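You operate a simulated robot arm through the tools that you are given. There is no shell and no other tool. Be economical: measure what you need, move in short steps, check, and stop when the job is done.

Carry out the task below with a simulated two-armed robot. There is one attempt and no reset: what you move stays moved.

Task
Put the steel cap from the shelf under the square tank on the top of the side bench. Pick up the ribbed yellow filter with one hand, pass it to the other hand and put it on the top of the parts cabinet. Put the black tape roll on the shelf under the square tank. Shut the boxes drawer. Put the purple-handled jug in the soak tub floor. Take the blue-handled jug and leave it on the black mat on the workbench. The order is free. Set down upright: purple-handled jug, blue-handled jug.

The check looks at the end state, three seconds after you hand in, the way a careful person would. Anything else that was tipped, shoved, dropped, spilled or broken makes it a failure. A push-on lid holds only when it is set on centred and level and pressed home; a screw cap is set on level and turned clockwise until tight.

Robot
Two 7-joint arms with two-finger parallel grippers on one trunk, on a base that drives. Base frame: it is fixed to the floor where the robot stands at the start and does not move with it; the origin is under the middle of the robot, x ahead of it, y to its left, z up; the surface under the hand at the start is at about z = 0.4. Lengths are in m, angles in rad, forces in N, time in s.
The left shoulder is at the start at [0.02, 0.113, 0.972], the right one opposite. With the tool pointing down near the work surface each hand reaches from about 0.1 to 0.52 m from the robot's upright axis, wherever it stands, measured 20 degrees to its own side. Places, roughly: black mat on the workbench [-4.3, -2.2, 0.9]; black tape roll (6x6x2 cm) [-0.3, 2, 0.9]; blue-handled jug [-4.75, 0.5, 1]; boxes drawer [-1.6, 1.3, 0.4]; purple-handled jug [-2.25, -1, 0.25]; ribbed yellow filter (4x4x11 cm) [-0.2, 1.9, 0.9]; shelf under the square tank [0.5, 0.3, 0.4]; soak tub floor (32x26 cm) [-4.96, 0.48, 0.74]; steel cap (8x8x6 cm) [0.5, 0, 0.4]; top of the parts cabinet (25x51 cm) [-1.58, 1.52, 0.9]; top of the side bench [0.1, 2.2, 0.9]. Payload 1.57 kg a hand.
The tool frame of a hand sits at the grasp point between the pads (the TCP): z along the fingers, y along the line on which they close. The tips reach 0.03 m beyond it. The gripper opens to 0.08 m. The fingers are 0.017 m wide and 0.012 m thick; the gripper's body (0.04 by 0.082 m) begins 0.08 m behind the TCP.
Orientation is that of the tool frame in the base frame, as [roll, pitch, yaw] about the fixed x, y, z axes, in that order (R = Rz(yaw) Ry(pitch) Rx(roll)). With the fingers straight down and closing along the base's y, the tool's x points along the base's -x, its y along +y and its z along -z.

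Tools
- The arms move only by the tool step_arm. It takes "left_moves", "right_moves" or both (then of equal length, played together; a hand with none holds still); each is a list of rows, each a list of 3 entries, a list of its own where there are three numbers: the shift along the base's x, y, z in cm, then the turn, a rotation vector about the base's x, y, z in rad, then the closure in counts, from 0 (fully open) to 255 (shut). In form: [[[x, y, z], [ax, ay, az], jaw], ...]. A call has 1 to 10 rows; each row shifts and turns the commanded pose from where the row before left it. Each row takes 0.2 s and may step no farther than 0.05 m and 0.15 rad from the row before; otherwise, or with a gripper value out of range, the whole call is refused. Where a pose cannot be reached the arm comes as near as it can. A force on the tool above 40 N (or 10 N above the force at the start of the call, whichever is more), or a blocked arm, ends the call early, and 0.2 s more pass. The fingers move at their own pace (about 0.045 m/s each) and stop on an object; they squeeze with about 43 N. The grip force told is the motor's: it shows also when the fingers shut on nothing. Time passes only in rows, and 0.2 s behind the last, so rows that do not move let the fingers close. It gives the time, the measured TCP pose, the force on the tool (base axes), the opening and the grip force at its end, in the units of the frame above (readings bear some noise), with the torque about the TCP (base axes, N m) and any sound that the robot's microphone picked up.
- Cameras (640 x 400 px; columns grow to the right, rows downward): "scene" is now at [0.0888, 0.0106, 1.0817]; the picture's right is [0.16, -0.99, 0.00], its down [-0.68, -0.11, -0.72] and it looks along [0.71, 0.12, -0.69] (base axes); focal length 267 px, centre (320, 200). "left" rides on the left gripper at [0.072, 0.007, -0.122] in its tool frame; the picture's right is [-0.09, 1.00, 0.00], its down [-0.84, -0.08, -0.54] and it looks along [-0.54, -0.05, 0.84] (tool axes); focal length 238 px, centre (320, 200). "right" rides on the right gripper at [0.072, -0.007, -0.122] in its tool frame; the picture's right is [0.09, 1.00, 0.00], its down [-0.84, 0.08, -0.54] and it looks along [-0.54, 0.05, 0.84] (tool axes); focal length 238 px, centre (320, 200). There is no depth. A picture from a camera that has moved, and an enlarged one, comes with that camera's place and axes in the base frame and with its lens.
- grab_frame(camera): a new picture of that camera. The clock stands still meanwhile.
- raise_lower(by): slides the trunk up (or, below 0, down) by that many m; the arms and the scene camera ride with it, the base frame stays. It gives what a move gives, with no picture.
- steer(legs): drives the robot by 1 to 6 legs, each [ahead, left, turn to the left] in m, m and rad, along the robot's own axes; the way and the turn of a leg run together, so that a leg with both is an arc; at most 1.5 m and 3.142 rad a leg. The arms and the cameras ride along, it lands a little off, and it stops where it bumps. It gives what a move gives.
- aim_head(pan, tilt): turns the head with the scene camera to pan (to the left, within 1.396 rad either way) and tilt (down, from -0.506 to 1.204), counted from straight ahead of the robot. It gives what a move gives.
- zoom(camera, box): a new picture of the part [left, top, right, bottom] of that camera's present view, enlarged. The clock stands still meanwhile.
- sign_off(): hands the job in; it is judged then, once.

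Go step by step. Nothing tells you exact positions but the pictures and the camera data: compare them with the known pose of the tool, close in by small moves and look again before you grip or let go. The budget is 186 turns and 158 pictures, counting those below and the enlarged ones. Unless the task says otherwise, let go and move clear before handing in, and close with one line.

The tools are called after "Call:" as a command line: name --argument value ..., lists and objects as JSON in quotes. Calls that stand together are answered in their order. step_arm: Moves the arms, as the interface text tells. Its arguments: {"type":"object","properties":{"left_moves":{"type":"array","items":{"type":"array"}},"right_moves":{"type":"array","items":{"type":"array"}}},"required":[]} The other tools are called the same way: raise_lower (by) slides the trunk up or down; steer (legs) drives the base; aim_head (pan, tilt) turns the head that bears the scene camera; grab_frame (camera) takes a picture; zoom (camera, box) takes an enlarged picture of a part of a camera's view; sign_off () hands the job in.

At the start:

```text
time: 0.0
left_position: [0.4647, 0.303, 0.7239]
left_tcp_rot: [-3.141, 0.001, 3.141]
left_ft_force: [0.5, 0.4, -0.3]
left_ft_torque: [0.0, 0.01, -0.03]
left_grip_width: 0.0801
left_grip_force: 0.1
right_position: [0.4552, -0.1299, 0.7414]
right_tcp_rot: [3.14, 0.0, -3.141]
right_ft_force: [-0.3, 0.6, -0.8]
right_ft_torque: [0.0, 0.0, 0.0]
right_grip_width: 0.0802
right_grip_force: 0.1
trunk travel left (down, up): [-0.025, 0.545]
robot x, y, heading: [0.0021, 0.0029, -0.002]
head pan, tilt: [0.161, 0.763]
```

scene: 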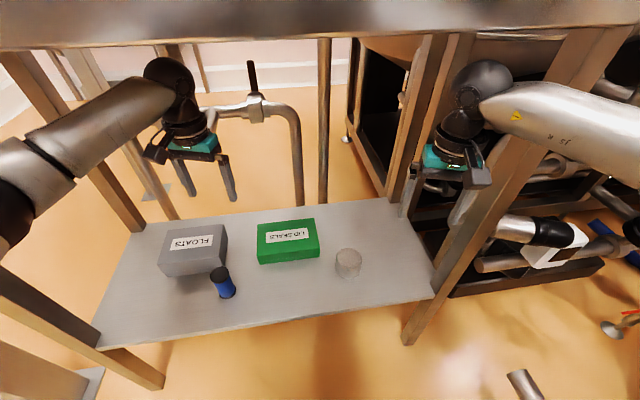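
right: 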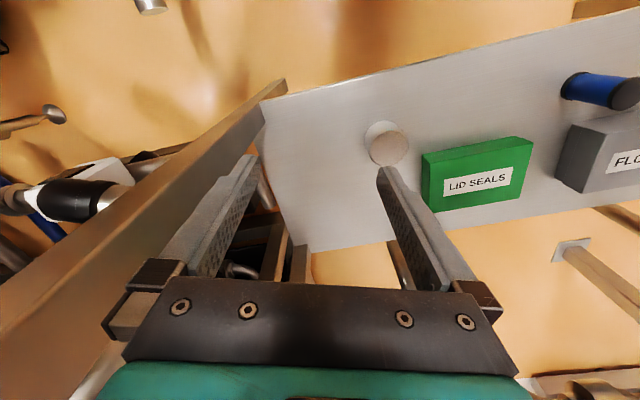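
left: 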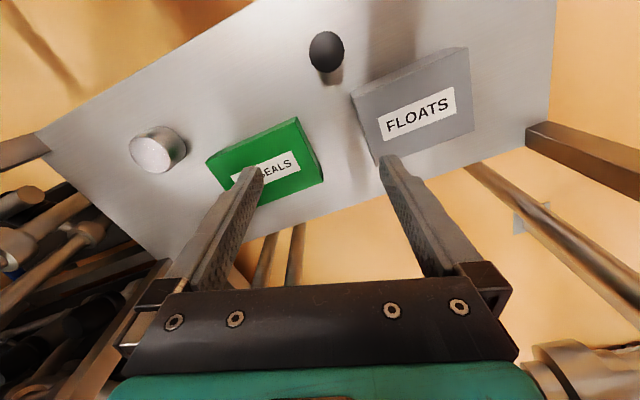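

The steel cap stands on the shelf near [0.52, 0, 0.43]. I'll enlarge it before planning the grip.

Call:
zoom --camera "right" --box '[320, 90, 480, 190]'

Call:
zoom --camera "scene" --box '[270, 200, 430, 300]'

```text
4.00 times, centred on (400, 140) of right
camera zoom: at [0.3822, -0.1364, 0.8657], right [-0.09, 1.0, 0.0], down [0.84, 0.08, 0.54], along [0.54, 0.05, -0.84], focal length 953 px, centre (0, 440)
```

zoom: 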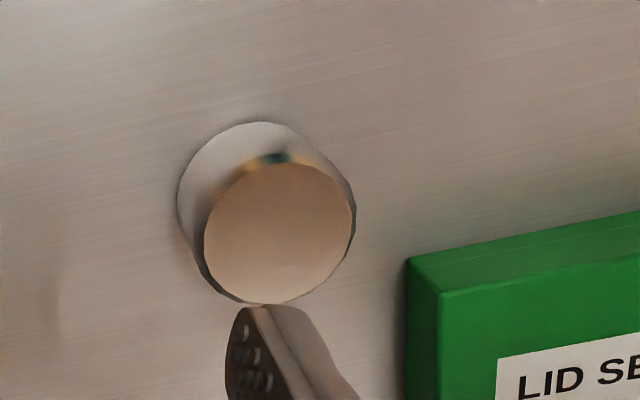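

```text
4.00 times, centred on (350, 250) of scene
camera zoom: at [0.0888, 0.0106, 1.0817], right [0.16, -0.99, 0.0], down [-0.68, -0.11, -0.72], along [0.71, 0.12, -0.69], focal length 1067 px, centre (200, 0)
```

zoom: 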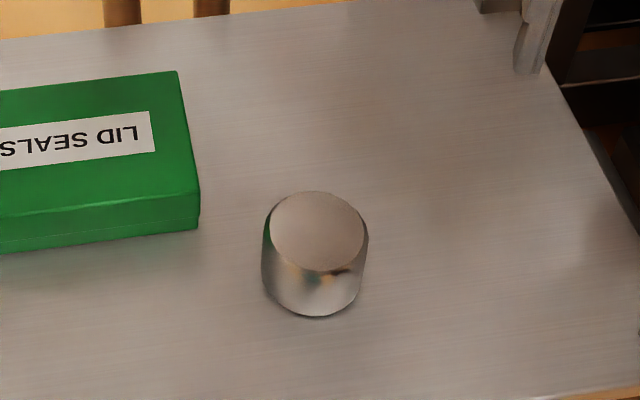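

The cap is a slightly tapered cylinder, about 7.5 cm at the base, with its top near [0.518, 0.001, 0.46]. I'll bring the right hand above it and look again.

Call:
step_arm --right_moves '[[[1.26, 2.6, -3.0], [0, 0, 0], 0], [[1.26, 2.6, -3.0], [0, 0, 0], 0], [[1.26, 2.6, -3.0], [0, 0, 0], 0], [[1.26, 2.6, -3.0], [0, 0, 0], 0], [[1.26, 2.7, -3.0], [0, 0, 0], 0], [[0, 0, -3], [0, 0, 0], 0]]'

Call:
grab_frame --camera "right"

Call:
grab_frame --camera "scene"

```text
time: 1.4
left_position: [0.4653, 0.3041, 0.7227]
left_tcp_rot: [-3.141, 0.0, 3.141]
left_ft_force: [0.1, -0.6, -0.5]
left_ft_torque: [0.04, 0.02, -0.03]
left_grip_width: 0.0801
left_grip_force: 0.2
right_position: [0.514, 0.0001, 0.5623]
right_tcp_rot: [3.141, 0.0, -3.141]
right_ft_force: [-0.2, -0.6, 0.2]
right_ft_torque: [0.03, -0.01, 0.0]
right_grip_width: 0.0805
right_grip_force: 0.1
right hand out of reach, approached as far as the arm can: row 6
trunk travel left (down, up): [-0.025, 0.545]
robot x, y, heading: [-0.0019, 0.0053, 0.001]
head pan, tilt: [0.161, 0.763]
```

```text
152 pictures are left
camera right: at [0.4409, -0.0061, 0.6852], right [-0.09, 1.0, 0.0], down [0.84, 0.08, 0.54], along [0.54, 0.05, -0.84], focal length 238 px, centre (320, 200)
```

right: 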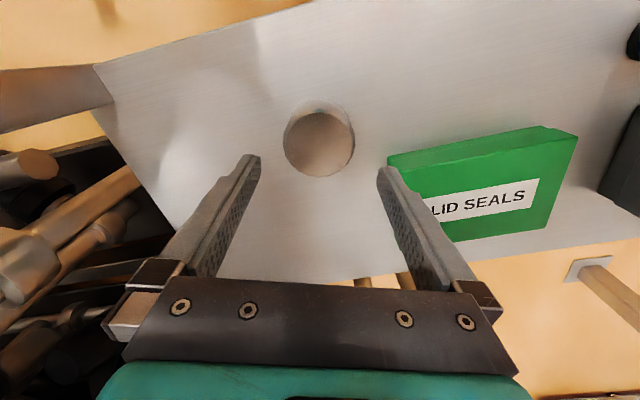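

```text
151 pictures are left
camera scene: at [0.0889, 0.0102, 1.0817], right [0.16, -0.99, 0.0], down [-0.68, -0.11, -0.72], along [0.71, 0.12, -0.69], focal length 267 px, centre (320, 200)
```

scene: 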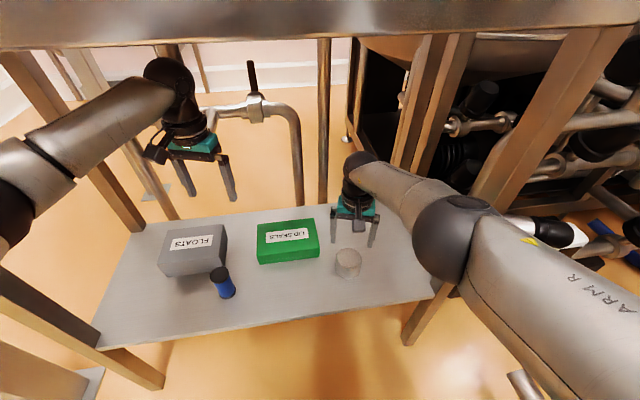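

The cap is centred near [0.521, 0.000] and the arm is at its reach limit. I'll creep the base forward a little.

Call:
steer --legs '[[0.06, 0, 0]]'

Call:
grab_frame --camera "right"

```text
time: 2.4
left_position: [0.5241, 0.3042, 0.723]
left_tcp_rot: [3.141, 0.0, -3.142]
left_ft_force: [0.0, -0.2, 0.5]
left_ft_torque: [0.0, -0.01, -0.02]
left_grip_width: 0.0797
left_grip_force: 0.0
right_position: [0.573, 0.0008, 0.5616]
right_tcp_rot: [3.141, -0.002, 3.14]
right_ft_force: [0.0, 0.1, 0.3]
right_ft_torque: [-0.01, 0.01, 0.01]
right_grip_width: 0.08
right_grip_force: 0.1
trunk travel left (down, up): [-0.025, 0.545]
robot x, y, heading: [0.0545, 0.0005, 0.0]
head pan, tilt: [0.161, 0.763]
```

```text
150 pictures are left
camera right: at [0.5003, -0.006, 0.6856], right [-0.09, 1.0, 0.0], down [0.84, 0.08, 0.54], along [0.54, 0.05, -0.84], focal length 238 px, centre (320, 200)
```

right: 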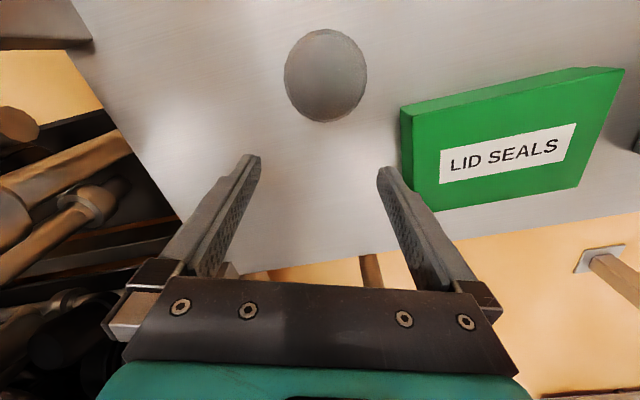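

Base moved cleanly; cap is at about [0.521, 0.0005]. I'll center over it and descend partway.

Call:
step_arm --right_moves '[[[-2.6, 0, 0], [0, 0, 0], 0], [[-2.6, 0, 0], [0, 0, 0], 0], [[0, 0, -3], [0, 0, 0], 0], [[0, 0, -3], [0, 0, 0], 0]]'

Call:
grab_frame --camera "right"

```text
time: 3.4
left_position: [0.5242, 0.3041, 0.7223]
left_tcp_rot: [3.141, 0.0, -3.141]
left_ft_force: [-0.8, 0.2, -0.1]
left_ft_torque: [0.0, 0.01, 0.01]
left_grip_width: 0.0802
left_grip_force: 0.1
right_position: [0.5201, -0.0002, 0.501]
right_tcp_rot: [-3.141, -0.001, -3.141]
right_ft_force: [0.1, -0.3, -0.1]
right_ft_torque: [0.02, 0.03, 0.0]
right_grip_width: 0.0802
right_grip_force: 0.1
trunk travel left (down, up): [-0.025, 0.545]
robot x, y, heading: [0.0595, 0.0015, 0.0]
head pan, tilt: [0.161, 0.763]
```

```text
149 pictures are left
camera right: at [0.4477, -0.0062, 0.625], right [-0.09, 1.0, 0.0], down [0.84, 0.08, 0.54], along [0.54, 0.05, -0.84], focal length 238 px, centre (320, 200)
```

right: 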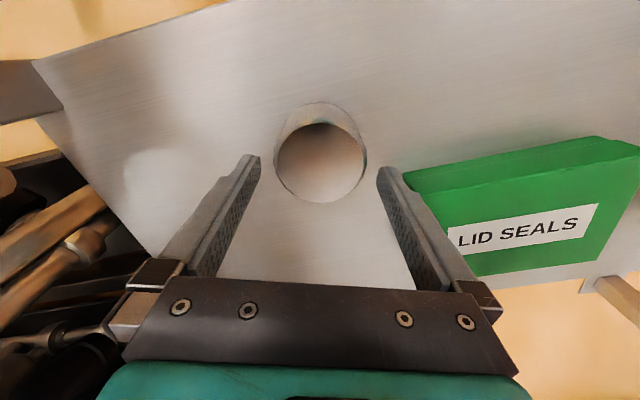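

Centred within a millimetre or two. Descend to z = 0.45 and close.

Call:
step_arm --right_moves '[[[0, 0.05, -2.5], [0, 0, 0], 0], [[0, 0, -2.4], [0, 0, 0], 0], [[0, 0, 0], [0, 0, 0], 0], [[0, 0, 0], [0, 0, 0], 255], [[0, 0, 0], [0, 0, 0], 255], [[0, 0, 0], [0, 0, 0], 255]]'

Call:
grab_frame --camera "right"

```text
time: 4.8
left_position: [0.5235, 0.3041, 0.7236]
left_tcp_rot: [3.141, 0.001, 3.14]
left_ft_force: [0.5, -0.8, 0.8]
left_ft_torque: [0.01, 0.01, 0.0]
left_grip_width: 0.0803
left_grip_force: 0.0
right_position: [0.5135, -0.0031, 0.4537]
right_tcp_rot: [3.142, -0.001, 3.141]
right_ft_force: [0.3, 0.7, 0.3]
right_ft_torque: [0.03, 0.02, -0.04]
right_grip_width: 0.0697
right_grip_force: 35.1
right hand out of reach, approached as far as the arm can: row 2
trunk travel left (down, up): [-0.025, 0.545]
robot x, y, heading: [0.0603, -0.0035, 0.002]
head pan, tilt: [0.161, 0.763]
```

```text
148 pictures are left
camera right: at [0.4402, -0.0093, 0.5774], right [-0.09, 1.0, 0.0], down [0.84, 0.08, 0.54], along [0.54, 0.05, -0.84], focal length 238 px, centre (320, 200)
```

right: 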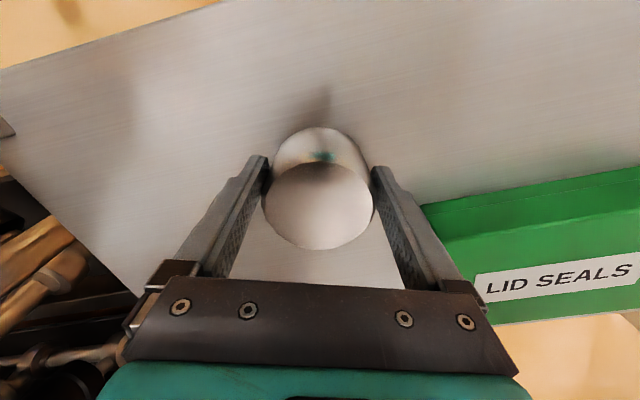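

The cap is gripped (width 0.070). Lift it.

Call:
step_arm --right_moves '[[[0, 0, 3], [0, 0, 0], 255], [[0, 0, 4], [0, 0, 0], 255], [[0, 0, 4], [0, 0, 0], 255], [[0, 0, 4], [0, 0, 0], 255], [[0, 0, 4], [0, 0, 0], 255], [[-2, 0, 4], [0, 0, 0], 255]]'

Call:
grab_frame --camera "scene"

```text
time: 6.2
left_position: [0.525, 0.3044, 0.7232]
left_tcp_rot: [3.141, 0.002, 3.141]
left_ft_force: [1.1, 0.1, 0.4]
left_ft_torque: [0.03, 0.02, -0.03]
left_grip_width: 0.0798
left_grip_force: 0.2
right_position: [0.4931, -0.0015, 0.6851]
right_tcp_rot: [-3.141, 0.001, 3.141]
right_ft_force: [0.1, -0.1, -1.6]
right_ft_torque: [0.0, 0.01, 0.01]
right_grip_width: 0.0701
right_grip_force: 42.5
trunk travel left (down, up): [-0.025, 0.545]
robot x, y, heading: [0.0574, -0.0068, 0.001]
head pan, tilt: [0.161, 0.763]
```

```text
147 pictures are left
camera scene: at [0.1481, 0.0107, 1.0817], right [0.16, -0.99, 0.0], down [-0.68, -0.11, -0.72], along [0.71, 0.12, -0.69], focal length 267 px, centre (320, 200)
```

scene: 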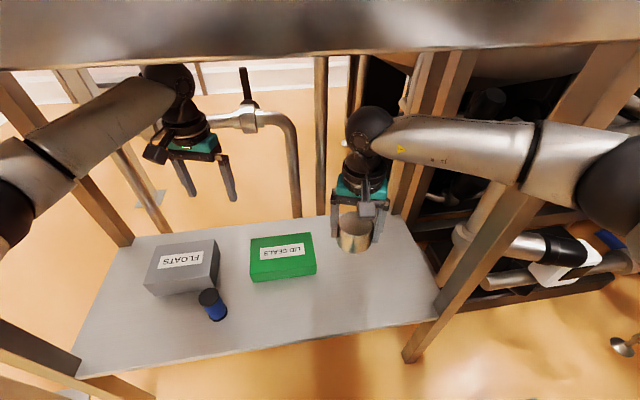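

The cap is held. I'll back out of the tank frame so I can look around.

Call:
steer --legs '[[-0.45, 0, 0]]'

Call:
aim_head --pan 1.2 --tilt 0.3

Call:
grab_frame --camera "scene"

```text
time: 8.9
left_position: [0.0736, 0.3023, 0.7229]
left_tcp_rot: [-3.141, 0.0, 3.14]
left_ft_force: [0.2, -0.1, -0.8]
left_ft_torque: [0.01, 0.01, 0.01]
left_grip_width: 0.0801
left_grip_force: 0.0
right_position: [0.0441, -0.0017, 0.6847]
right_tcp_rot: [-3.14, 0.001, 3.14]
right_ft_force: [0.5, 0.1, -1.8]
right_ft_torque: [-0.02, 0.02, 0.0]
right_grip_width: 0.0698
right_grip_force: 42.9
trunk travel left (down, up): [-0.025, 0.545]
robot x, y, heading: [-0.3902, 0.0029, -0.002]
head pan, tilt: [0.161, 0.763]
```

```text
time: 10.2
left_position: [0.074, 0.3029, 0.7226]
left_tcp_rot: [3.14, 0.001, 3.14]
left_ft_force: [-0.2, 0.3, -0.3]
left_ft_torque: [0.03, 0.01, 0.02]
left_grip_width: 0.0802
left_grip_force: 0.1
right_position: [0.0436, -0.0022, 0.6843]
right_tcp_rot: [3.14, -0.001, 3.141]
right_ft_force: [0.3, 1.1, -1.8]
right_ft_torque: [-0.03, 0.02, 0.03]
right_grip_width: 0.0698
right_grip_force: 43.0
trunk travel left (down, up): [-0.025, 0.545]
robot x, y, heading: [-0.3897, 0.0001, -0.002]
head pan, tilt: [1.201, 0.3]
```

```text
146 pictures are left
camera scene: at [-0.3498, 0.0847, 1.123], right [0.93, -0.36, 0.0], down [-0.11, -0.28, -0.96], along [0.35, 0.89, -0.3], focal length 267 px, centre (320, 200)
```

scene: 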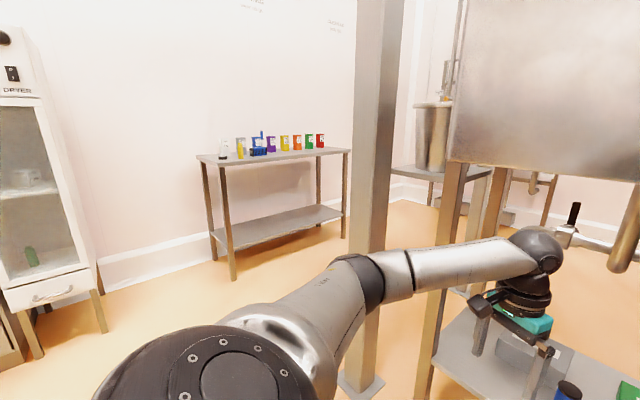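

The side bench front edge runs at y≈1.77 from x≈-0.44 to 0.53, and a column stands near [0.15, 0.82]. I'll enlarge the bench items.

Call:
zoom --camera "scene" --box '[190, 110, 350, 210]'

Call:
raise_lower --by 0.45

Call:
steer --legs '[[0, 0, 1.571]]'

Call:
aim_head --pan 0 --tilt 0.5

Call:
grab_frame --camera "scene"

```text
4.00 times, centred on (270, 160) of scene
camera zoom: at [-0.3498, 0.0847, 1.123], right [0.93, -0.36, 0.0], down [-0.11, -0.28, -0.96], along [0.35, 0.89, -0.3], focal length 1067 px, centre (520, 360)
```

zoom: 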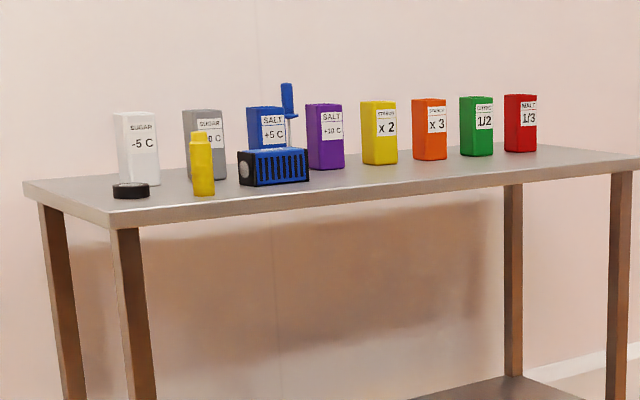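

```text
refused: 0.45 is not a number from -0.4 to 0.4
```

```text
time: 14.4
left_position: [-0.698, 0.4623, 0.723]
left_tcp_rot: [3.141, -0.001, -1.564]
left_ft_force: [-0.8, 0.2, 0.2]
left_ft_torque: [0.0, -0.01, -0.03]
left_grip_width: 0.0802
left_grip_force: 0.0
right_position: [-0.3927, 0.4345, 0.6859]
right_tcp_rot: [3.141, 0.001, -1.567]
right_ft_force: [-0.3, -0.9, -1.6]
right_ft_torque: [-0.02, 0.04, 0.01]
right_grip_width: 0.0699
right_grip_force: 43.2
trunk travel left (down, up): [-0.025, 0.545]
robot x, y, heading: [-0.3927, 0.0007, 1.578]
head pan, tilt: [1.201, 0.3]
```

```text
time: 15.8
left_position: [-0.6972, 0.4637, 0.723]
left_tcp_rot: [-3.141, 0.001, -1.564]
left_ft_force: [0.1, 0.1, 0.2]
left_ft_torque: [0.01, 0.03, 0.01]
left_grip_width: 0.08
left_grip_force: 0.0
right_position: [-0.3926, 0.435, 0.6849]
right_tcp_rot: [3.141, 0.001, -1.567]
right_ft_force: [0.2, 0.2, -1.6]
right_ft_torque: [-0.03, -0.02, 0.02]
right_grip_width: 0.0698
right_grip_force: 43.2
trunk travel left (down, up): [-0.025, 0.545]
robot x, y, heading: [-0.3906, -0.0016, 1.585]
head pan, tilt: [0.0, 0.499]
```

```text
144 pictures are left
camera scene: at [-0.3946, 0.0988, 1.1046], right [1.0, 0.01, 0.0], down [0.0, -0.48, -0.88], along [-0.01, 0.88, -0.48], focal length 267 px, centre (320, 200)
```

scene: 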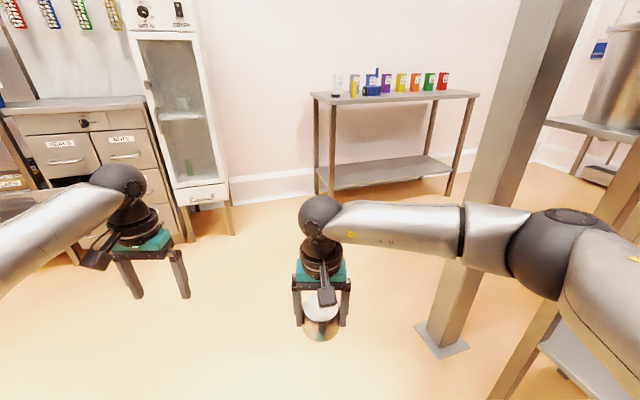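

Now raise the trunk, sidestep left to clear the column, and drive up to the bench.

Call:
raise_lower --by 0.4

Call:
steer --legs '[[0.5, 0.08, 0], [0.5, 0, 0]]'

Call:
aim_head --pan -0.2 --tilt 0.7

Call:
grab_frame --camera "scene"

```text
time: 19.6
left_position: [-0.6974, 0.4639, 1.1233]
left_tcp_rot: [3.141, 0.001, -1.564]
left_ft_force: [0.7, 0.1, 0.1]
left_ft_torque: [0.01, 0.0, -0.03]
left_grip_width: 0.0801
left_grip_force: 0.0
right_position: [-0.3928, 0.4352, 1.0841]
right_tcp_rot: [3.141, -0.003, -1.566]
right_ft_force: [-0.6, -0.2, -1.9]
right_ft_torque: [-0.02, 0.0, -0.02]
right_grip_width: 0.0696
right_grip_force: 43.0
trunk travel left (down, up): [-0.425, 0.145]
robot x, y, heading: [-0.391, 0.001, 1.578]
head pan, tilt: [0.0, 0.499]
```

```text
time: 25.1
left_position: [-0.7875, 1.456, 1.1224]
left_tcp_rot: [-3.14, 0.0, -1.564]
left_ft_force: [0.4, -0.2, 0.4]
left_ft_torque: [0.0, 0.01, 0.02]
left_grip_width: 0.0798
left_grip_force: 0.0
right_position: [-0.4833, 1.4286, 1.084]
right_tcp_rot: [-3.141, 0.0, -1.563]
right_ft_force: [0.4, -0.1, -2.3]
right_ft_torque: [-0.05, -0.01, -0.02]
right_grip_width: 0.0695
right_grip_force: 42.8
trunk travel left (down, up): [-0.425, 0.145]
robot x, y, heading: [-0.4786, 0.9937, 1.581]
head pan, tilt: [0.0, 0.499]
```

```text
time: 25.9
left_position: [-0.7863, 1.456, 1.1243]
left_tcp_rot: [3.14, 0.002, -1.561]
left_ft_force: [0.1, -0.5, 0.1]
left_ft_torque: [0.01, 0.02, 0.03]
left_grip_width: 0.0797
left_grip_force: 0.0
right_position: [-0.4808, 1.429, 1.0843]
right_tcp_rot: [3.141, 0.001, -1.565]
right_ft_force: [-0.7, 0.0, -1.2]
right_ft_torque: [0.0, 0.0, -0.02]
right_grip_width: 0.0696
right_grip_force: 42.4
trunk travel left (down, up): [-0.425, 0.145]
robot x, y, heading: [-0.4805, 0.9909, 1.576]
head pan, tilt: [-0.201, 0.7]
```

```text
143 pictures are left
camera scene: at [-0.4662, 1.0846, 1.4869], right [0.98, -0.19, 0.0], down [-0.12, -0.63, -0.77], along [0.15, 0.75, -0.64], focal length 267 px, centre (320, 200)
```

scene: 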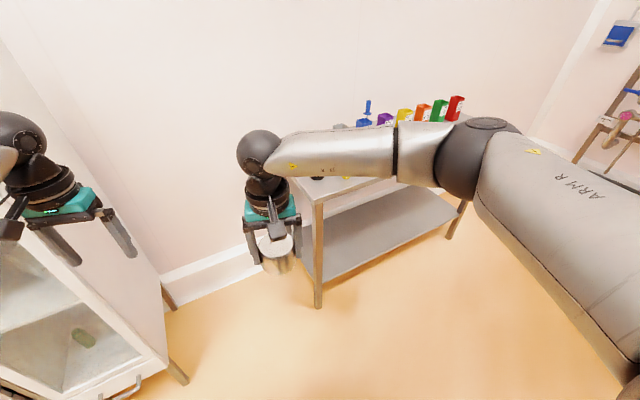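

Bench front is near y≈1.82, left edge near x≈-0.34. I'll move diagonally ahead and right.

Call:
steer --legs '[[0.25, -0.12, 0], [0, -0.2, 0]]'

Call:
aim_head --pan 0 --tilt 0.75

Call:
grab_frame --camera "scene"

Call:
grab_frame --camera "right"

```text
time: 29.0
left_position: [-0.4696, 1.7073, 1.1237]
left_tcp_rot: [-3.141, -0.001, -1.561]
left_ft_force: [0.4, 0.4, 0.7]
left_ft_torque: [0.0, 0.02, 0.02]
left_grip_width: 0.0801
left_grip_force: 0.0
right_position: [-0.1636, 1.6804, 1.0838]
right_tcp_rot: [3.141, 0.0, -1.561]
right_ft_force: [0.0, 0.0, -1.9]
right_ft_torque: [-0.03, 0.04, 0.02]
right_grip_width: 0.0697
right_grip_force: 42.8
trunk travel left (down, up): [-0.425, 0.145]
robot x, y, heading: [-0.1614, 1.2413, 1.577]
head pan, tilt: [-0.201, 0.7]
```

```text
time: 29.7
left_position: [-0.4708, 1.7075, 1.1232]
left_tcp_rot: [3.142, 0.0, -1.563]
left_ft_force: [0.3, 1.0, -0.6]
left_ft_torque: [-0.04, -0.01, -0.01]
left_grip_width: 0.0801
left_grip_force: 0.1
right_position: [-0.1649, 1.6804, 1.085]
right_tcp_rot: [-3.141, -0.001, -1.563]
right_ft_force: [0.3, 0.0, -1.8]
right_ft_torque: [-0.01, 0.02, 0.01]
right_grip_width: 0.0698
right_grip_force: 42.7
trunk travel left (down, up): [-0.425, 0.145]
robot x, y, heading: [-0.1618, 1.2433, 1.583]
head pan, tilt: [0.0, 0.75]
```

```text
142 pictures are left
camera scene: at [-0.1657, 1.336, 1.4826], right [1.0, 0.01, 0.0], down [0.01, -0.68, -0.73], along [-0.01, 0.73, -0.68], focal length 267 px, centre (320, 200)
```

scene: 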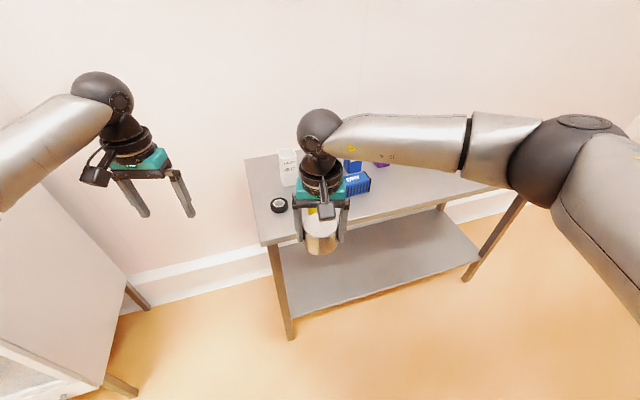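

```text
141 pictures are left
camera right: at [-0.1581, 1.6084, 1.2081], right [-0.99, -0.1, 0.0], down [-0.08, 0.84, 0.54], along [-0.05, 0.54, -0.84], focal length 238 px, centre (320, 200)
```

right: 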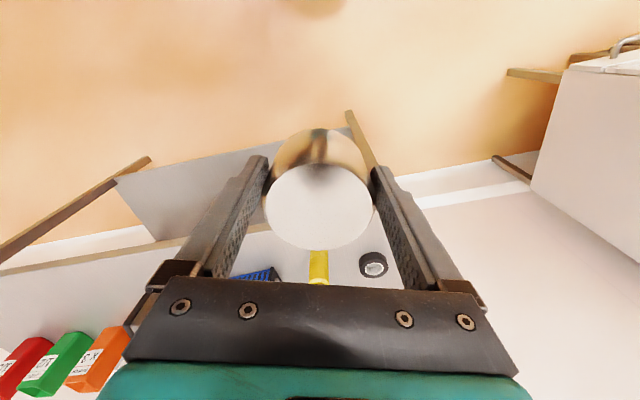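

I see the tape at about [-0.30, 1.94]. I'll sidestep right to where the bench front looks clear and set the cap there.

Call:
steer --legs '[[0, -0.3, 0]]'

Call:
grab_frame --camera "scene"

Call:
grab_frame --camera "left"

```text
time: 31.8
left_position: [-0.1686, 1.71, 1.1242]
left_tcp_rot: [3.141, -0.001, -1.559]
left_ft_force: [0.2, 0.5, -0.6]
left_ft_torque: [0.01, 0.01, 0.0]
left_grip_width: 0.0801
left_grip_force: 0.0
right_position: [0.1361, 1.6833, 1.086]
right_tcp_rot: [3.141, 0.001, -1.56]
right_ft_force: [0.4, -0.2, -0.7]
right_ft_torque: [-0.03, 0.02, 0.01]
right_grip_width: 0.0698
right_grip_force: 43.0
trunk travel left (down, up): [-0.425, 0.145]
robot x, y, heading: [0.1393, 1.2488, 1.586]
head pan, tilt: [0.0, 0.75]
```

```text
140 pictures are left
camera scene: at [0.1363, 1.3388, 1.4826], right [1.0, 0.01, 0.0], down [0.01, -0.68, -0.73], along [-0.01, 0.73, -0.68], focal length 267 px, centre (320, 200)
```

scene: 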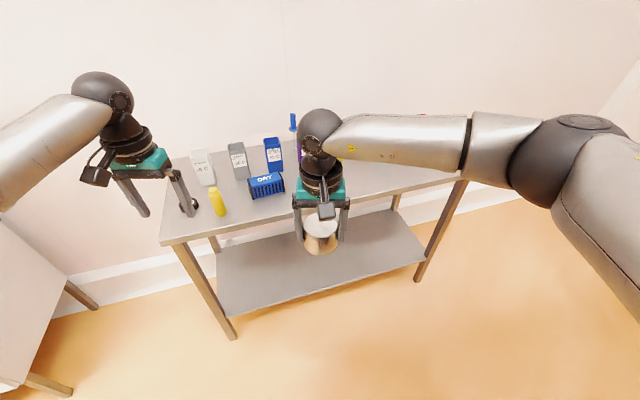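

```text
139 pictures are left
camera left: at [-0.1741, 1.638, 1.2453], right [-1.0, 0.08, 0.0], down [0.07, 0.84, 0.54], along [0.04, 0.54, -0.84], focal length 238 px, centre (320, 200)
```

left: 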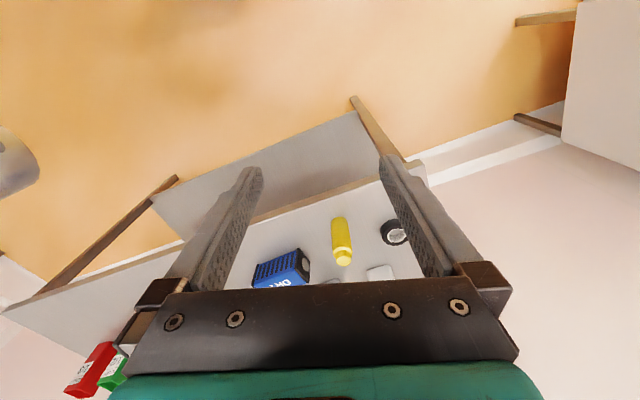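

The front strip right of the blue DRY rack is clear. I'll advance 0.18 m and look.

Call:
steer --legs '[[0.18, 0, 0]]'

Call:
grab_frame --camera "right"

Call:
grab_frame --camera "scene"

```text
time: 33.3
left_position: [-0.1718, 1.89, 1.1223]
left_tcp_rot: [-3.141, -0.001, -1.56]
left_ft_force: [1.0, 0.0, 0.2]
left_ft_torque: [-0.07, -0.01, 0.01]
left_grip_width: 0.0801
left_grip_force: 0.1
right_position: [0.1355, 1.8639, 1.0838]
right_tcp_rot: [-3.141, -0.001, -1.562]
right_ft_force: [0.0, 0.0, -0.3]
right_ft_torque: [-0.01, 0.02, -0.02]
right_grip_width: 0.0696
right_grip_force: 43.6
trunk travel left (down, up): [-0.425, 0.145]
robot x, y, heading: [0.1381, 1.4295, 1.581]
head pan, tilt: [0.0, 0.75]
```

```text
138 pictures are left
camera right: at [0.1408, 1.7926, 1.2079], right [-0.99, -0.1, 0.0], down [-0.09, 0.84, 0.54], along [-0.06, 0.54, -0.84], focal length 238 px, centre (320, 200)
```

right: 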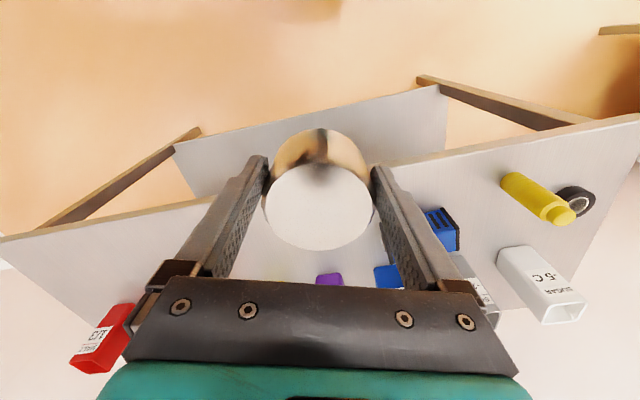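

```text
137 pictures are left
camera scene: at [0.1337, 1.5204, 1.4825], right [1.0, 0.01, 0.0], down [0.01, -0.68, -0.73], along [-0.01, 0.73, -0.68], focal length 267 px, centre (320, 200)
```

scene: 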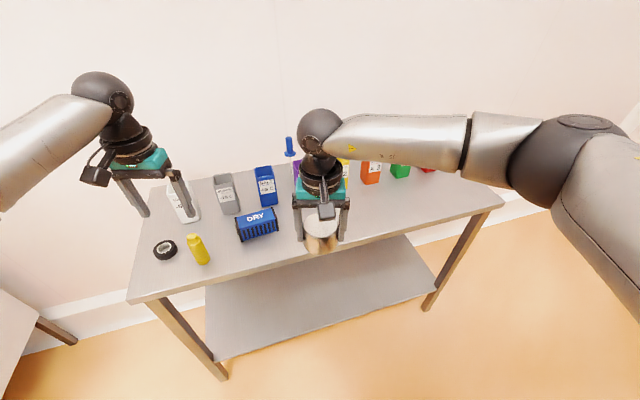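

The bench is turned ~18°: front edge runs from about (-0.32, 1.82) to (0.71, 2.15). I'll advance 0.12 m more and extend the right hand to about [0.16, 2.05].

Call:
steer --legs '[[0.12, 0, 0]]'

Call:
step_arm --right_moves '[[[1, 2, -2], [0, 0, 0], 255], [[1, 2, -2], [0, 0, 0], 255], [[0, 2, -2], [0, 0, 0], 255]]'

Call:
grab_frame --camera "scene"

Call:
grab_frame --camera "right"

```text
time: 34.5
left_position: [-0.1722, 2.0105, 1.1226]
left_tcp_rot: [-3.141, -0.002, -1.56]
left_ft_force: [0.2, 0.5, 0.3]
left_ft_torque: [-0.06, -0.02, -0.01]
left_grip_width: 0.0799
left_grip_force: 0.1
right_position: [0.1325, 1.9823, 1.0846]
right_tcp_rot: [3.141, -0.003, -1.561]
right_ft_force: [0.0, 0.1, -1.7]
right_ft_torque: [-0.05, -0.02, 0.01]
right_grip_width: 0.0697
right_grip_force: 43.2
trunk travel left (down, up): [-0.425, 0.145]
robot x, y, heading: [0.1343, 1.5443, 1.586]
head pan, tilt: [0.0, 0.75]
```

```text
time: 35.3
left_position: [-0.1718, 2.0088, 1.1226]
left_tcp_rot: [-3.14, 0.0, -1.56]
left_ft_force: [-0.4, 0.5, 0.5]
left_ft_torque: [0.0, -0.03, 0.0]
left_grip_width: 0.0801
left_grip_force: 0.1
right_position: [0.1517, 2.0439, 1.023]
right_tcp_rot: [-3.14, -0.001, -1.562]
right_ft_force: [0.6, 0.3, -0.9]
right_ft_torque: [-0.06, 0.01, -0.01]
right_grip_width: 0.0696
right_grip_force: 43.5
trunk travel left (down, up): [-0.425, 0.145]
robot x, y, heading: [0.1367, 1.5474, 1.579]
head pan, tilt: [0.0, 0.75]
```

```text
136 pictures are left
camera scene: at [0.1318, 1.6388, 1.4826], right [1.0, 0.01, 0.0], down [0.01, -0.68, -0.73], along [-0.01, 0.73, -0.68], focal length 267 px, centre (320, 200)
```

scene: 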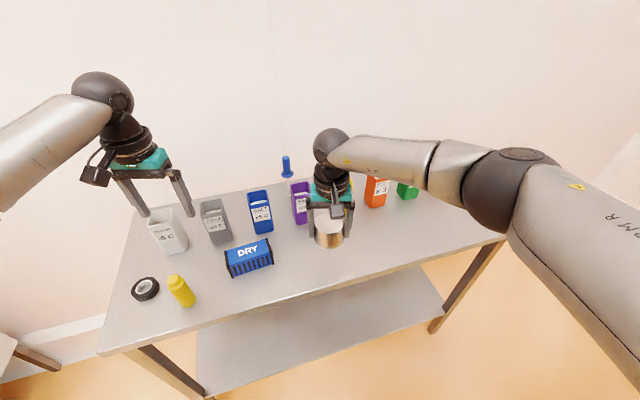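

```text
135 pictures are left
camera right: at [0.1587, 1.9715, 1.1468], right [-0.99, -0.1, 0.0], down [-0.09, 0.84, 0.54], along [-0.06, 0.54, -0.84], focal length 238 px, centre (320, 200)
```

right: 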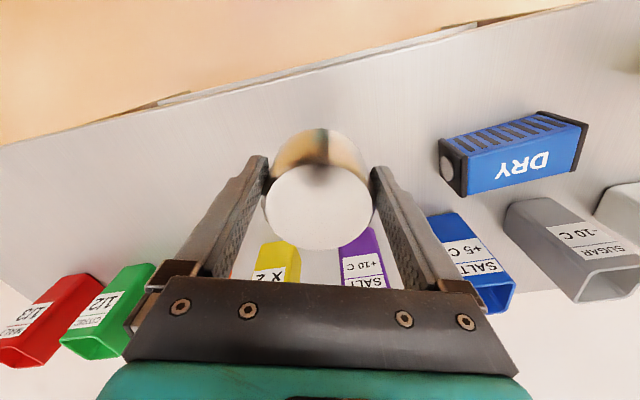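

Clear spot, cap about 2 cm inside the edge; I'll go 1.5 cm deeper and lower until contact.

Call:
step_arm --right_moves '[[[0, 1.5, -2], [0, 0, 0], 255], [[0, 0, -2], [0, 0, 0], 255], [[0, 0, -1], [0, 0, 0], 255], [[0, 0, -0.6], [0, 0, 0], 255], [[0, 0, -0.5], [0, 0, 0], 255]]'

Call:
grab_frame --camera "scene"

```text
time: 36.5
left_position: [-0.1725, 2.0096, 1.123]
left_tcp_rot: [3.141, -0.001, -1.562]
left_ft_force: [-0.5, 0.0, 0.6]
left_ft_torque: [-0.01, 0.01, 0.01]
left_grip_width: 0.0801
left_grip_force: 0.0
right_position: [0.1521, 2.0564, 0.9634]
right_tcp_rot: [-3.141, 0.0, -1.56]
right_ft_force: [-1.0, -0.7, -1.1]
right_ft_torque: [-0.02, -0.03, 0.01]
right_grip_width: 0.0697
right_grip_force: 42.5
trunk travel left (down, up): [-0.425, 0.145]
robot x, y, heading: [0.1339, 1.5493, 1.581]
head pan, tilt: [0.0, 0.75]
```

```text
134 pictures are left
camera scene: at [0.1323, 1.6384, 1.4826], right [1.0, 0.01, 0.0], down [0.01, -0.68, -0.73], along [-0.01, 0.73, -0.68], focal length 267 px, centre (320, 200)
```

scene: 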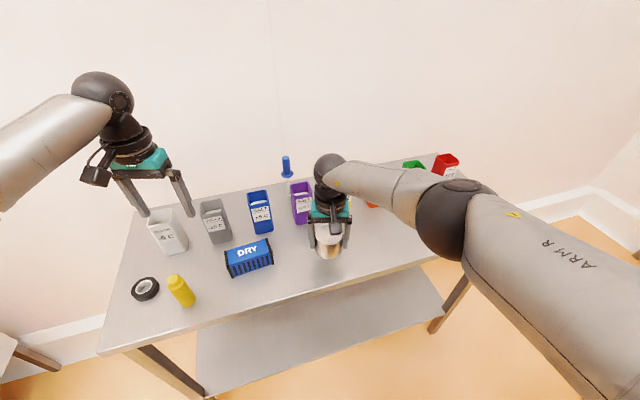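

No contact yet at z=0.963. Continue in small steps.

Call:
step_arm --right_moves '[[[0, 0, -0.5], [0, 0, 0], 255], [[0, 0, -0.4], [0, 0, 0], 255], [[0, 0, -0.3], [0, 0, 0], 255]]'

```text
time: 37.3
left_position: [-0.1722, 2.0095, 1.1213]
left_tcp_rot: [-3.141, 0.0, -1.562]
left_ft_force: [0.5, 0.1, -0.2]
left_ft_torque: [0.01, -0.03, -0.01]
left_grip_width: 0.0802
left_grip_force: 0.1
right_position: [0.1532, 2.057, 0.9503]
right_tcp_rot: [3.14, 0.0, -1.559]
right_ft_force: [-0.8, 0.2, -1.6]
right_ft_torque: [-0.06, 0.0, 0.0]
right_grip_width: 0.0698
right_grip_force: 42.9
trunk travel left (down, up): [-0.425, 0.145]
robot x, y, heading: [0.1365, 1.5474, 1.58]
head pan, tilt: [0.0, 0.75]
```

Call:
step_arm --right_moves '[[[0, 0, -0.3], [0, 0, 0], 255], [[0, 0, -0.3], [0, 0, 0], 255]]'

Call:
zoom --camera "scene" --box '[260, 160, 420, 260]'

```text
time: 37.9
left_position: [-0.1731, 2.0095, 1.1236]
left_tcp_rot: [-3.141, -0.001, -1.561]
left_ft_force: [0.2, -0.3, -0.8]
left_ft_torque: [-0.01, 0.01, 0.0]
left_grip_width: 0.0802
left_grip_force: 0.0
right_position: [0.1529, 2.0572, 0.9442]
right_tcp_rot: [3.141, -0.001, -1.56]
right_ft_force: [-0.2, 0.3, -1.4]
right_ft_torque: [-0.01, 0.04, 0.0]
right_grip_width: 0.0695
right_grip_force: 43.0
trunk travel left (down, up): [-0.425, 0.145]
robot x, y, heading: [0.1341, 1.5449, 1.581]
head pan, tilt: [0.0, 0.75]
```

```text
4.00 times, centred on (340, 210) of scene
camera zoom: at [0.1325, 1.6383, 1.4826], right [1.0, 0.01, 0.0], down [0.01, -0.68, -0.73], along [-0.01, 0.73, -0.68], focal length 1067 px, centre (240, 160)
```

zoom: 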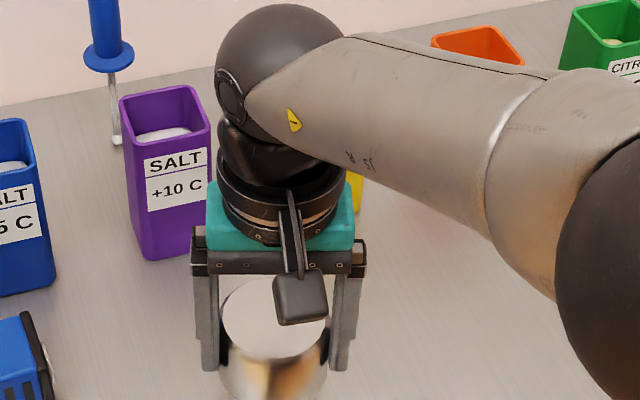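

Still no contact; keep lowering with small steps.

Call:
step_arm --right_moves '[[[0, 0, -0.3], [0, 0, 0], 255], [[0, 0, -0.3], [0, 0, 0], 255], [[0, 0, -0.3], [0, 0, 0], 255]]'

```text
time: 38.7
left_position: [-0.1725, 2.0088, 1.1226]
left_tcp_rot: [-3.14, 0.0, -1.558]
left_ft_force: [-0.1, -0.1, -0.6]
left_ft_torque: [0.01, 0.02, 0.0]
left_grip_width: 0.0801
left_grip_force: 0.1
right_position: [0.1523, 2.0567, 0.9351]
right_tcp_rot: [3.141, 0.0, -1.559]
right_ft_force: [-0.1, -0.3, -0.5]
right_ft_torque: [-0.04, 0.03, -0.01]
right_grip_width: 0.0697
right_grip_force: 43.3
trunk travel left (down, up): [-0.425, 0.145]
robot x, y, heading: [0.1356, 1.549, 1.583]
head pan, tilt: [0.0, 0.75]
```

Call:
step_arm --right_moves '[[[0, 0, -0.2], [0, 0, 0], 255], [[0, 0, -0.2], [0, 0, 0], 255], [[0, 0, 0], [0, 0, 0], 255]]'

Call:
grab_frame --camera "right"

```text
time: 39.5
left_position: [-0.1727, 2.0095, 1.1228]
left_tcp_rot: [3.141, 0.0, -1.559]
left_ft_force: [-0.1, -0.2, -0.1]
left_ft_torque: [-0.02, -0.01, 0.0]
left_grip_width: 0.0801
left_grip_force: 0.1
right_position: [0.1528, 2.0568, 0.9331]
right_tcp_rot: [3.14, 0.002, -1.561]
right_ft_force: [0.1, -0.3, -1.2]
right_ft_torque: [-0.04, 0.01, 0.0]
right_grip_width: 0.0695
right_grip_force: 42.9
trunk travel left (down, up): [-0.425, 0.145]
robot x, y, heading: [0.1359, 1.5492, 1.582]
head pan, tilt: [0.0, 0.75]
```

```text
132 pictures are left
camera right: at [0.1594, 1.9857, 1.0557], right [-0.99, -0.1, 0.0], down [-0.09, 0.84, 0.54], along [-0.06, 0.54, -0.84], focal length 238 px, centre (320, 200)
```

right: 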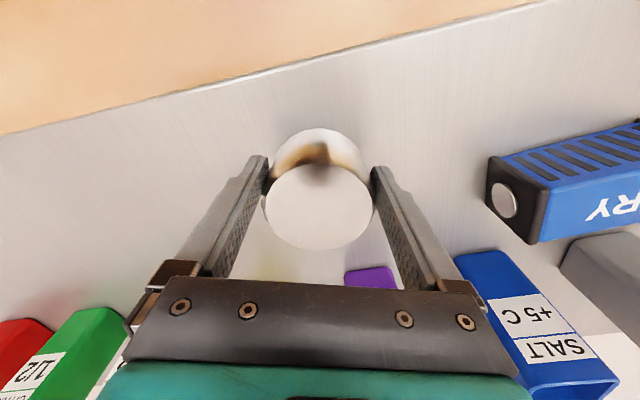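

Call:
step_arm --right_moves '[[[0, 0, -0.2], [0, 0, 0], 255], [[0, 0, -0.2], [0, 0, 0], 255], [[0, 0, 0], [0, 0, 0], 255]]'

```text
time: 40.3
left_position: [-0.1708, 2.0092, 1.1232]
left_tcp_rot: [3.141, -0.002, -1.562]
left_ft_force: [0.3, 0.2, 0.4]
left_ft_torque: [-0.01, 0.01, -0.01]
left_grip_width: 0.0801
left_grip_force: 0.1
right_position: [0.1517, 2.0594, 0.9311]
right_tcp_rot: [-3.141, 0.009, -1.559]
right_ft_force: [0.6, -0.6, -1.4]
right_ft_torque: [0.01, 0.0, 0.01]
right_grip_width: 0.0698
right_grip_force: 43.3
right hand out of reach, approached as far as the arm can: row 2
trunk travel left (down, up): [-0.425, 0.145]
robot x, y, heading: [0.1377, 1.5525, 1.582]
head pan, tilt: [0.0, 0.75]
```

The arm hits its reach limit; use the trunk to lower in tiny steps.

Call:
raise_lower --by -0.004

Call:
zoom --camera "right" --box '[240, 90, 400, 190]'

```text
time: 40.9
left_position: [-0.1724, 2.0101, 1.1184]
left_tcp_rot: [3.141, 0.0, -1.561]
left_ft_force: [-0.4, -0.6, -0.1]
left_ft_torque: [0.01, 0.01, 0.0]
left_grip_width: 0.08
left_grip_force: 0.1
right_position: [0.1503, 2.0583, 0.9275]
right_tcp_rot: [3.137, 0.008, -1.557]
right_ft_force: [0.5, -0.9, -1.6]
right_ft_torque: [-0.05, -0.01, -0.01]
right_grip_width: 0.07
right_grip_force: 43.0
trunk travel left (down, up): [-0.421, 0.149]
robot x, y, heading: [0.1324, 1.5452, 1.583]
head pan, tilt: [0.0, 0.75]
```

```text
4.00 times, centred on (320, 140) of right
camera zoom: at [0.1586, 1.9859, 1.0505], right [-0.99, -0.1, 0.0], down [-0.09, 0.83, 0.55], along [-0.06, 0.55, -0.84], focal length 953 px, centre (320, 440)
```

zoom: 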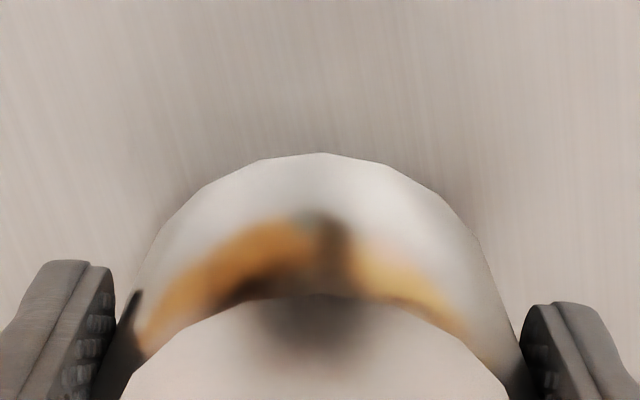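

Call:
raise_lower --by -0.005

```text
time: 41.4
left_position: [-0.1725, 2.0103, 1.1145]
left_tcp_rot: [3.141, 0.001, -1.561]
left_ft_force: [0.9, 0.1, -0.5]
left_ft_torque: [0.01, 0.05, -0.02]
left_grip_width: 0.08
left_grip_force: 0.0
right_position: [0.1508, 2.0597, 0.9221]
right_tcp_rot: [3.137, 0.009, -1.559]
right_ft_force: [-0.7, 0.2, -1.2]
right_ft_torque: [-0.08, 0.01, 0.0]
right_grip_width: 0.0696
right_grip_force: 43.2
trunk travel left (down, up): [-0.416, 0.154]
robot x, y, heading: [0.1375, 1.548, 1.58]
head pan, tilt: [0.0, 0.75]
```

Call:
raise_lower --by -0.005

Call:
raise_lower --by -0.004

Call:
zoom --camera "scene" --box '[260, 180, 420, 280]'

```text
time: 41.9
left_position: [-0.173, 2.0086, 1.1085]
left_tcp_rot: [3.141, 0.0, -1.561]
left_ft_force: [-0.5, -0.2, 0.1]
left_ft_torque: [0.02, 0.0, -0.03]
left_grip_width: 0.0798
left_grip_force: 0.0
right_position: [0.1517, 2.0586, 0.9188]
right_tcp_rot: [3.137, 0.009, -1.56]
right_ft_force: [-0.6, -0.2, -0.6]
right_ft_torque: [0.0, 0.01, -0.03]
right_grip_width: 0.0696
right_grip_force: 43.8
trunk travel left (down, up): [-0.411, 0.159]
robot x, y, heading: [0.1357, 1.5488, 1.58]
head pan, tilt: [0.0, 0.75]
```

```text
time: 42.5
left_position: [-0.1724, 2.0097, 1.1049]
left_tcp_rot: [3.141, 0.0, -1.561]
left_ft_force: [-0.1, -0.2, -0.1]
left_ft_torque: [-0.04, -0.03, 0.01]
left_grip_width: 0.0799
left_grip_force: 0.1
right_position: [0.1506, 2.0591, 0.9143]
right_tcp_rot: [3.139, 0.008, -1.558]
right_ft_force: [0.5, -0.6, 3.4]
right_ft_torque: [-0.12, -0.06, 0.0]
right_grip_width: 0.0698
right_grip_force: 42.9
trunk travel left (down, up): [-0.407, 0.163]
robot x, y, heading: [0.1354, 1.5472, 1.577]
head pan, tilt: [0.0, 0.75]
```

```text
4.00 times, centred on (340, 230) of scene
camera zoom: at [0.1325, 1.638, 1.4647], right [1.0, 0.01, 0.0], down [0.01, -0.68, -0.73], along [-0.01, 0.73, -0.68], focal length 1067 px, centre (240, 80)
```

zoom: 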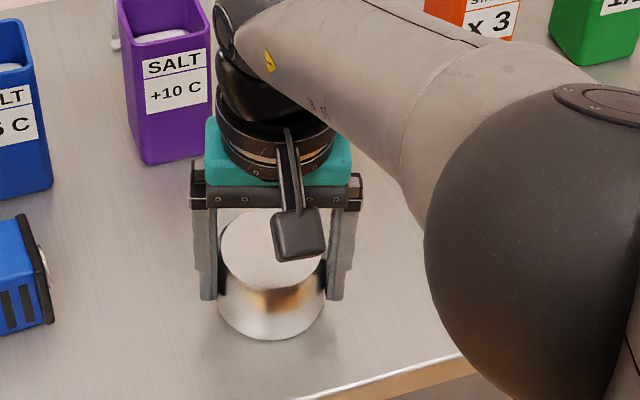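

Contact felt (+3.4 N). Open fully and lift straight up.

Call:
step_arm --right_moves '[[[0, 0, 0], [0, 0, 0], 0], [[0, 0, 0], [0, 0, 0], 0], [[0, 0, 0], [0, 0, 0], 0], [[0, 0, 1], [0, 0, 0], 0], [[0, 0, 1.5], [0, 0, 0], 0], [[0, 0, 2], [0, 0, 0], 0], [[0, 0, 3], [0, 0, 0], 0], [[0, 0, 4], [0, 0, 0], 0], [[0, 0, 5], [0, 0, 0], 0]]'

Call:
grab_frame --camera "right"

```text
time: 44.5
left_position: [-0.1727, 2.0101, 1.1058]
left_tcp_rot: [-3.14, 0.0, -1.56]
left_ft_force: [0.1, 0.0, 1.0]
left_ft_torque: [0.02, 0.02, -0.02]
left_grip_width: 0.0801
left_grip_force: 0.1
right_position: [0.1457, 2.0749, 0.9667]
right_tcp_rot: [3.139, 0.008, -1.559]
right_ft_force: [-0.1, -0.2, -0.7]
right_ft_torque: [-0.01, 0.02, -0.02]
right_grip_width: 0.0801
right_grip_force: 0.0
right hand out of reach, approached as far as the arm can: row 5, 6, 7, 8, 9
trunk travel left (down, up): [-0.407, 0.163]
robot x, y, heading: [0.1372, 1.5496, 1.578]
head pan, tilt: [0.0, 0.75]
```

```text
129 pictures are left
camera right: at [0.1529, 2.0036, 1.0899], right [-0.99, -0.1, 0.0], down [-0.09, 0.83, 0.55], along [-0.06, 0.54, -0.84], focal length 238 px, centre (320, 200)
```

right: 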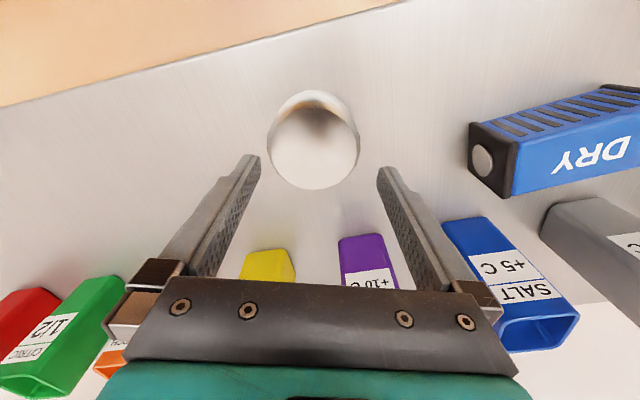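

The cap stands on the bench. Raise the trunk for clearance and then retract the right hand.

Call:
raise_lower --by 0.12

Call:
step_arm --right_moves '[[[0, -4, 0], [0, 0, 0], 0], [[0, -4, 0], [0, 0, 0], 0], [[0, -4, 0], [0, 0, 0], 0], [[0, -4, 0], [0, 0, 0], 0]]'

Call:
grab_frame --camera "scene"

```text
time: 46.0
left_position: [-0.1721, 2.0097, 1.2259]
left_tcp_rot: [3.141, -0.001, -1.56]
left_ft_force: [0.2, -0.4, 0.7]
left_ft_torque: [0.04, 0.0, 0.0]
left_grip_width: 0.0801
left_grip_force: 0.0
right_position: [0.1456, 2.076, 1.0866]
right_tcp_rot: [3.14, 0.006, -1.558]
right_ft_force: [0.3, 0.6, 0.4]
right_ft_torque: [0.01, -0.02, 0.02]
right_grip_width: 0.0803
right_grip_force: 0.1
trunk travel left (down, up): [-0.527, 0.043]
robot x, y, heading: [0.1326, 1.549, 1.576]
head pan, tilt: [0.0, 0.75]
```

```text
time: 47.0
left_position: [-0.1726, 2.0099, 1.2249]
left_tcp_rot: [-3.141, 0.0, -1.56]
left_ft_force: [0.4, 0.1, 0.8]
left_ft_torque: [0.0, -0.01, 0.04]
left_grip_width: 0.0799
left_grip_force: 0.1
right_position: [0.1454, 2.0749, 1.0873]
right_tcp_rot: [3.138, 0.006, -1.56]
right_ft_force: [0.7, -0.2, 0.5]
right_ft_torque: [0.01, -0.01, -0.02]
right_grip_width: 0.0799
right_grip_force: 0.1
right hand out of reach, approached as far as the arm can: row 1, 2, 3, 4
trunk travel left (down, up): [-0.527, 0.043]
robot x, y, heading: [0.1369, 1.5456, 1.58]
head pan, tilt: [0.0, 0.75]
```

```text
128 pictures are left
camera scene: at [0.1324, 1.6382, 1.5846], right [1.0, 0.01, 0.0], down [0.01, -0.68, -0.73], along [-0.01, 0.73, -0.68], focal length 267 px, centre (320, 200)
```

scene: 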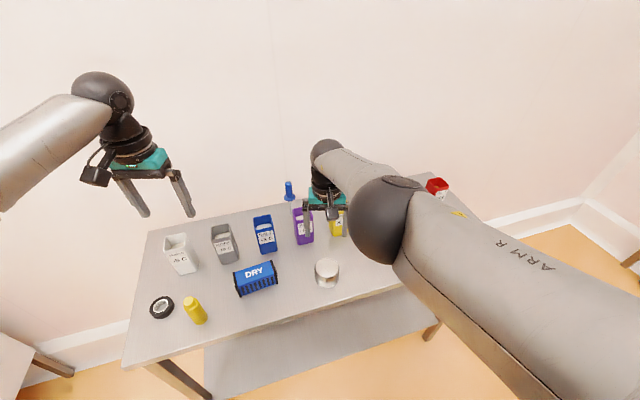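

The right arm hasn't followed; I'll try small moves to free it.

Call:
step_arm --right_moves '[[[0, 0, 0], [0, 0, 0], 0], [[3, 0, -3], [0, 0, 0], 0], [[3, 0, -3], [0, 0, 0], 0]]'

```text
time: 47.8
left_position: [-0.1732, 2.0084, 1.2247]
left_tcp_rot: [3.141, 0.0, -1.559]
left_ft_force: [0.6, -0.5, 0.3]
left_ft_torque: [-0.01, -0.04, 0.02]
left_grip_width: 0.0801
left_grip_force: 0.0
right_position: [0.2073, 2.0687, 1.0271]
right_tcp_rot: [-3.141, 0.008, -1.556]
right_ft_force: [-0.3, 1.0, -0.6]
right_ft_torque: [0.02, 0.02, 0.0]
right_grip_width: 0.0799
right_grip_force: 0.0
right hand out of reach, approached as far as the arm can: row 3
trunk travel left (down, up): [-0.527, 0.043]
robot x, y, heading: [0.1315, 1.5491, 1.585]
head pan, tilt: [0.0, 0.75]
```

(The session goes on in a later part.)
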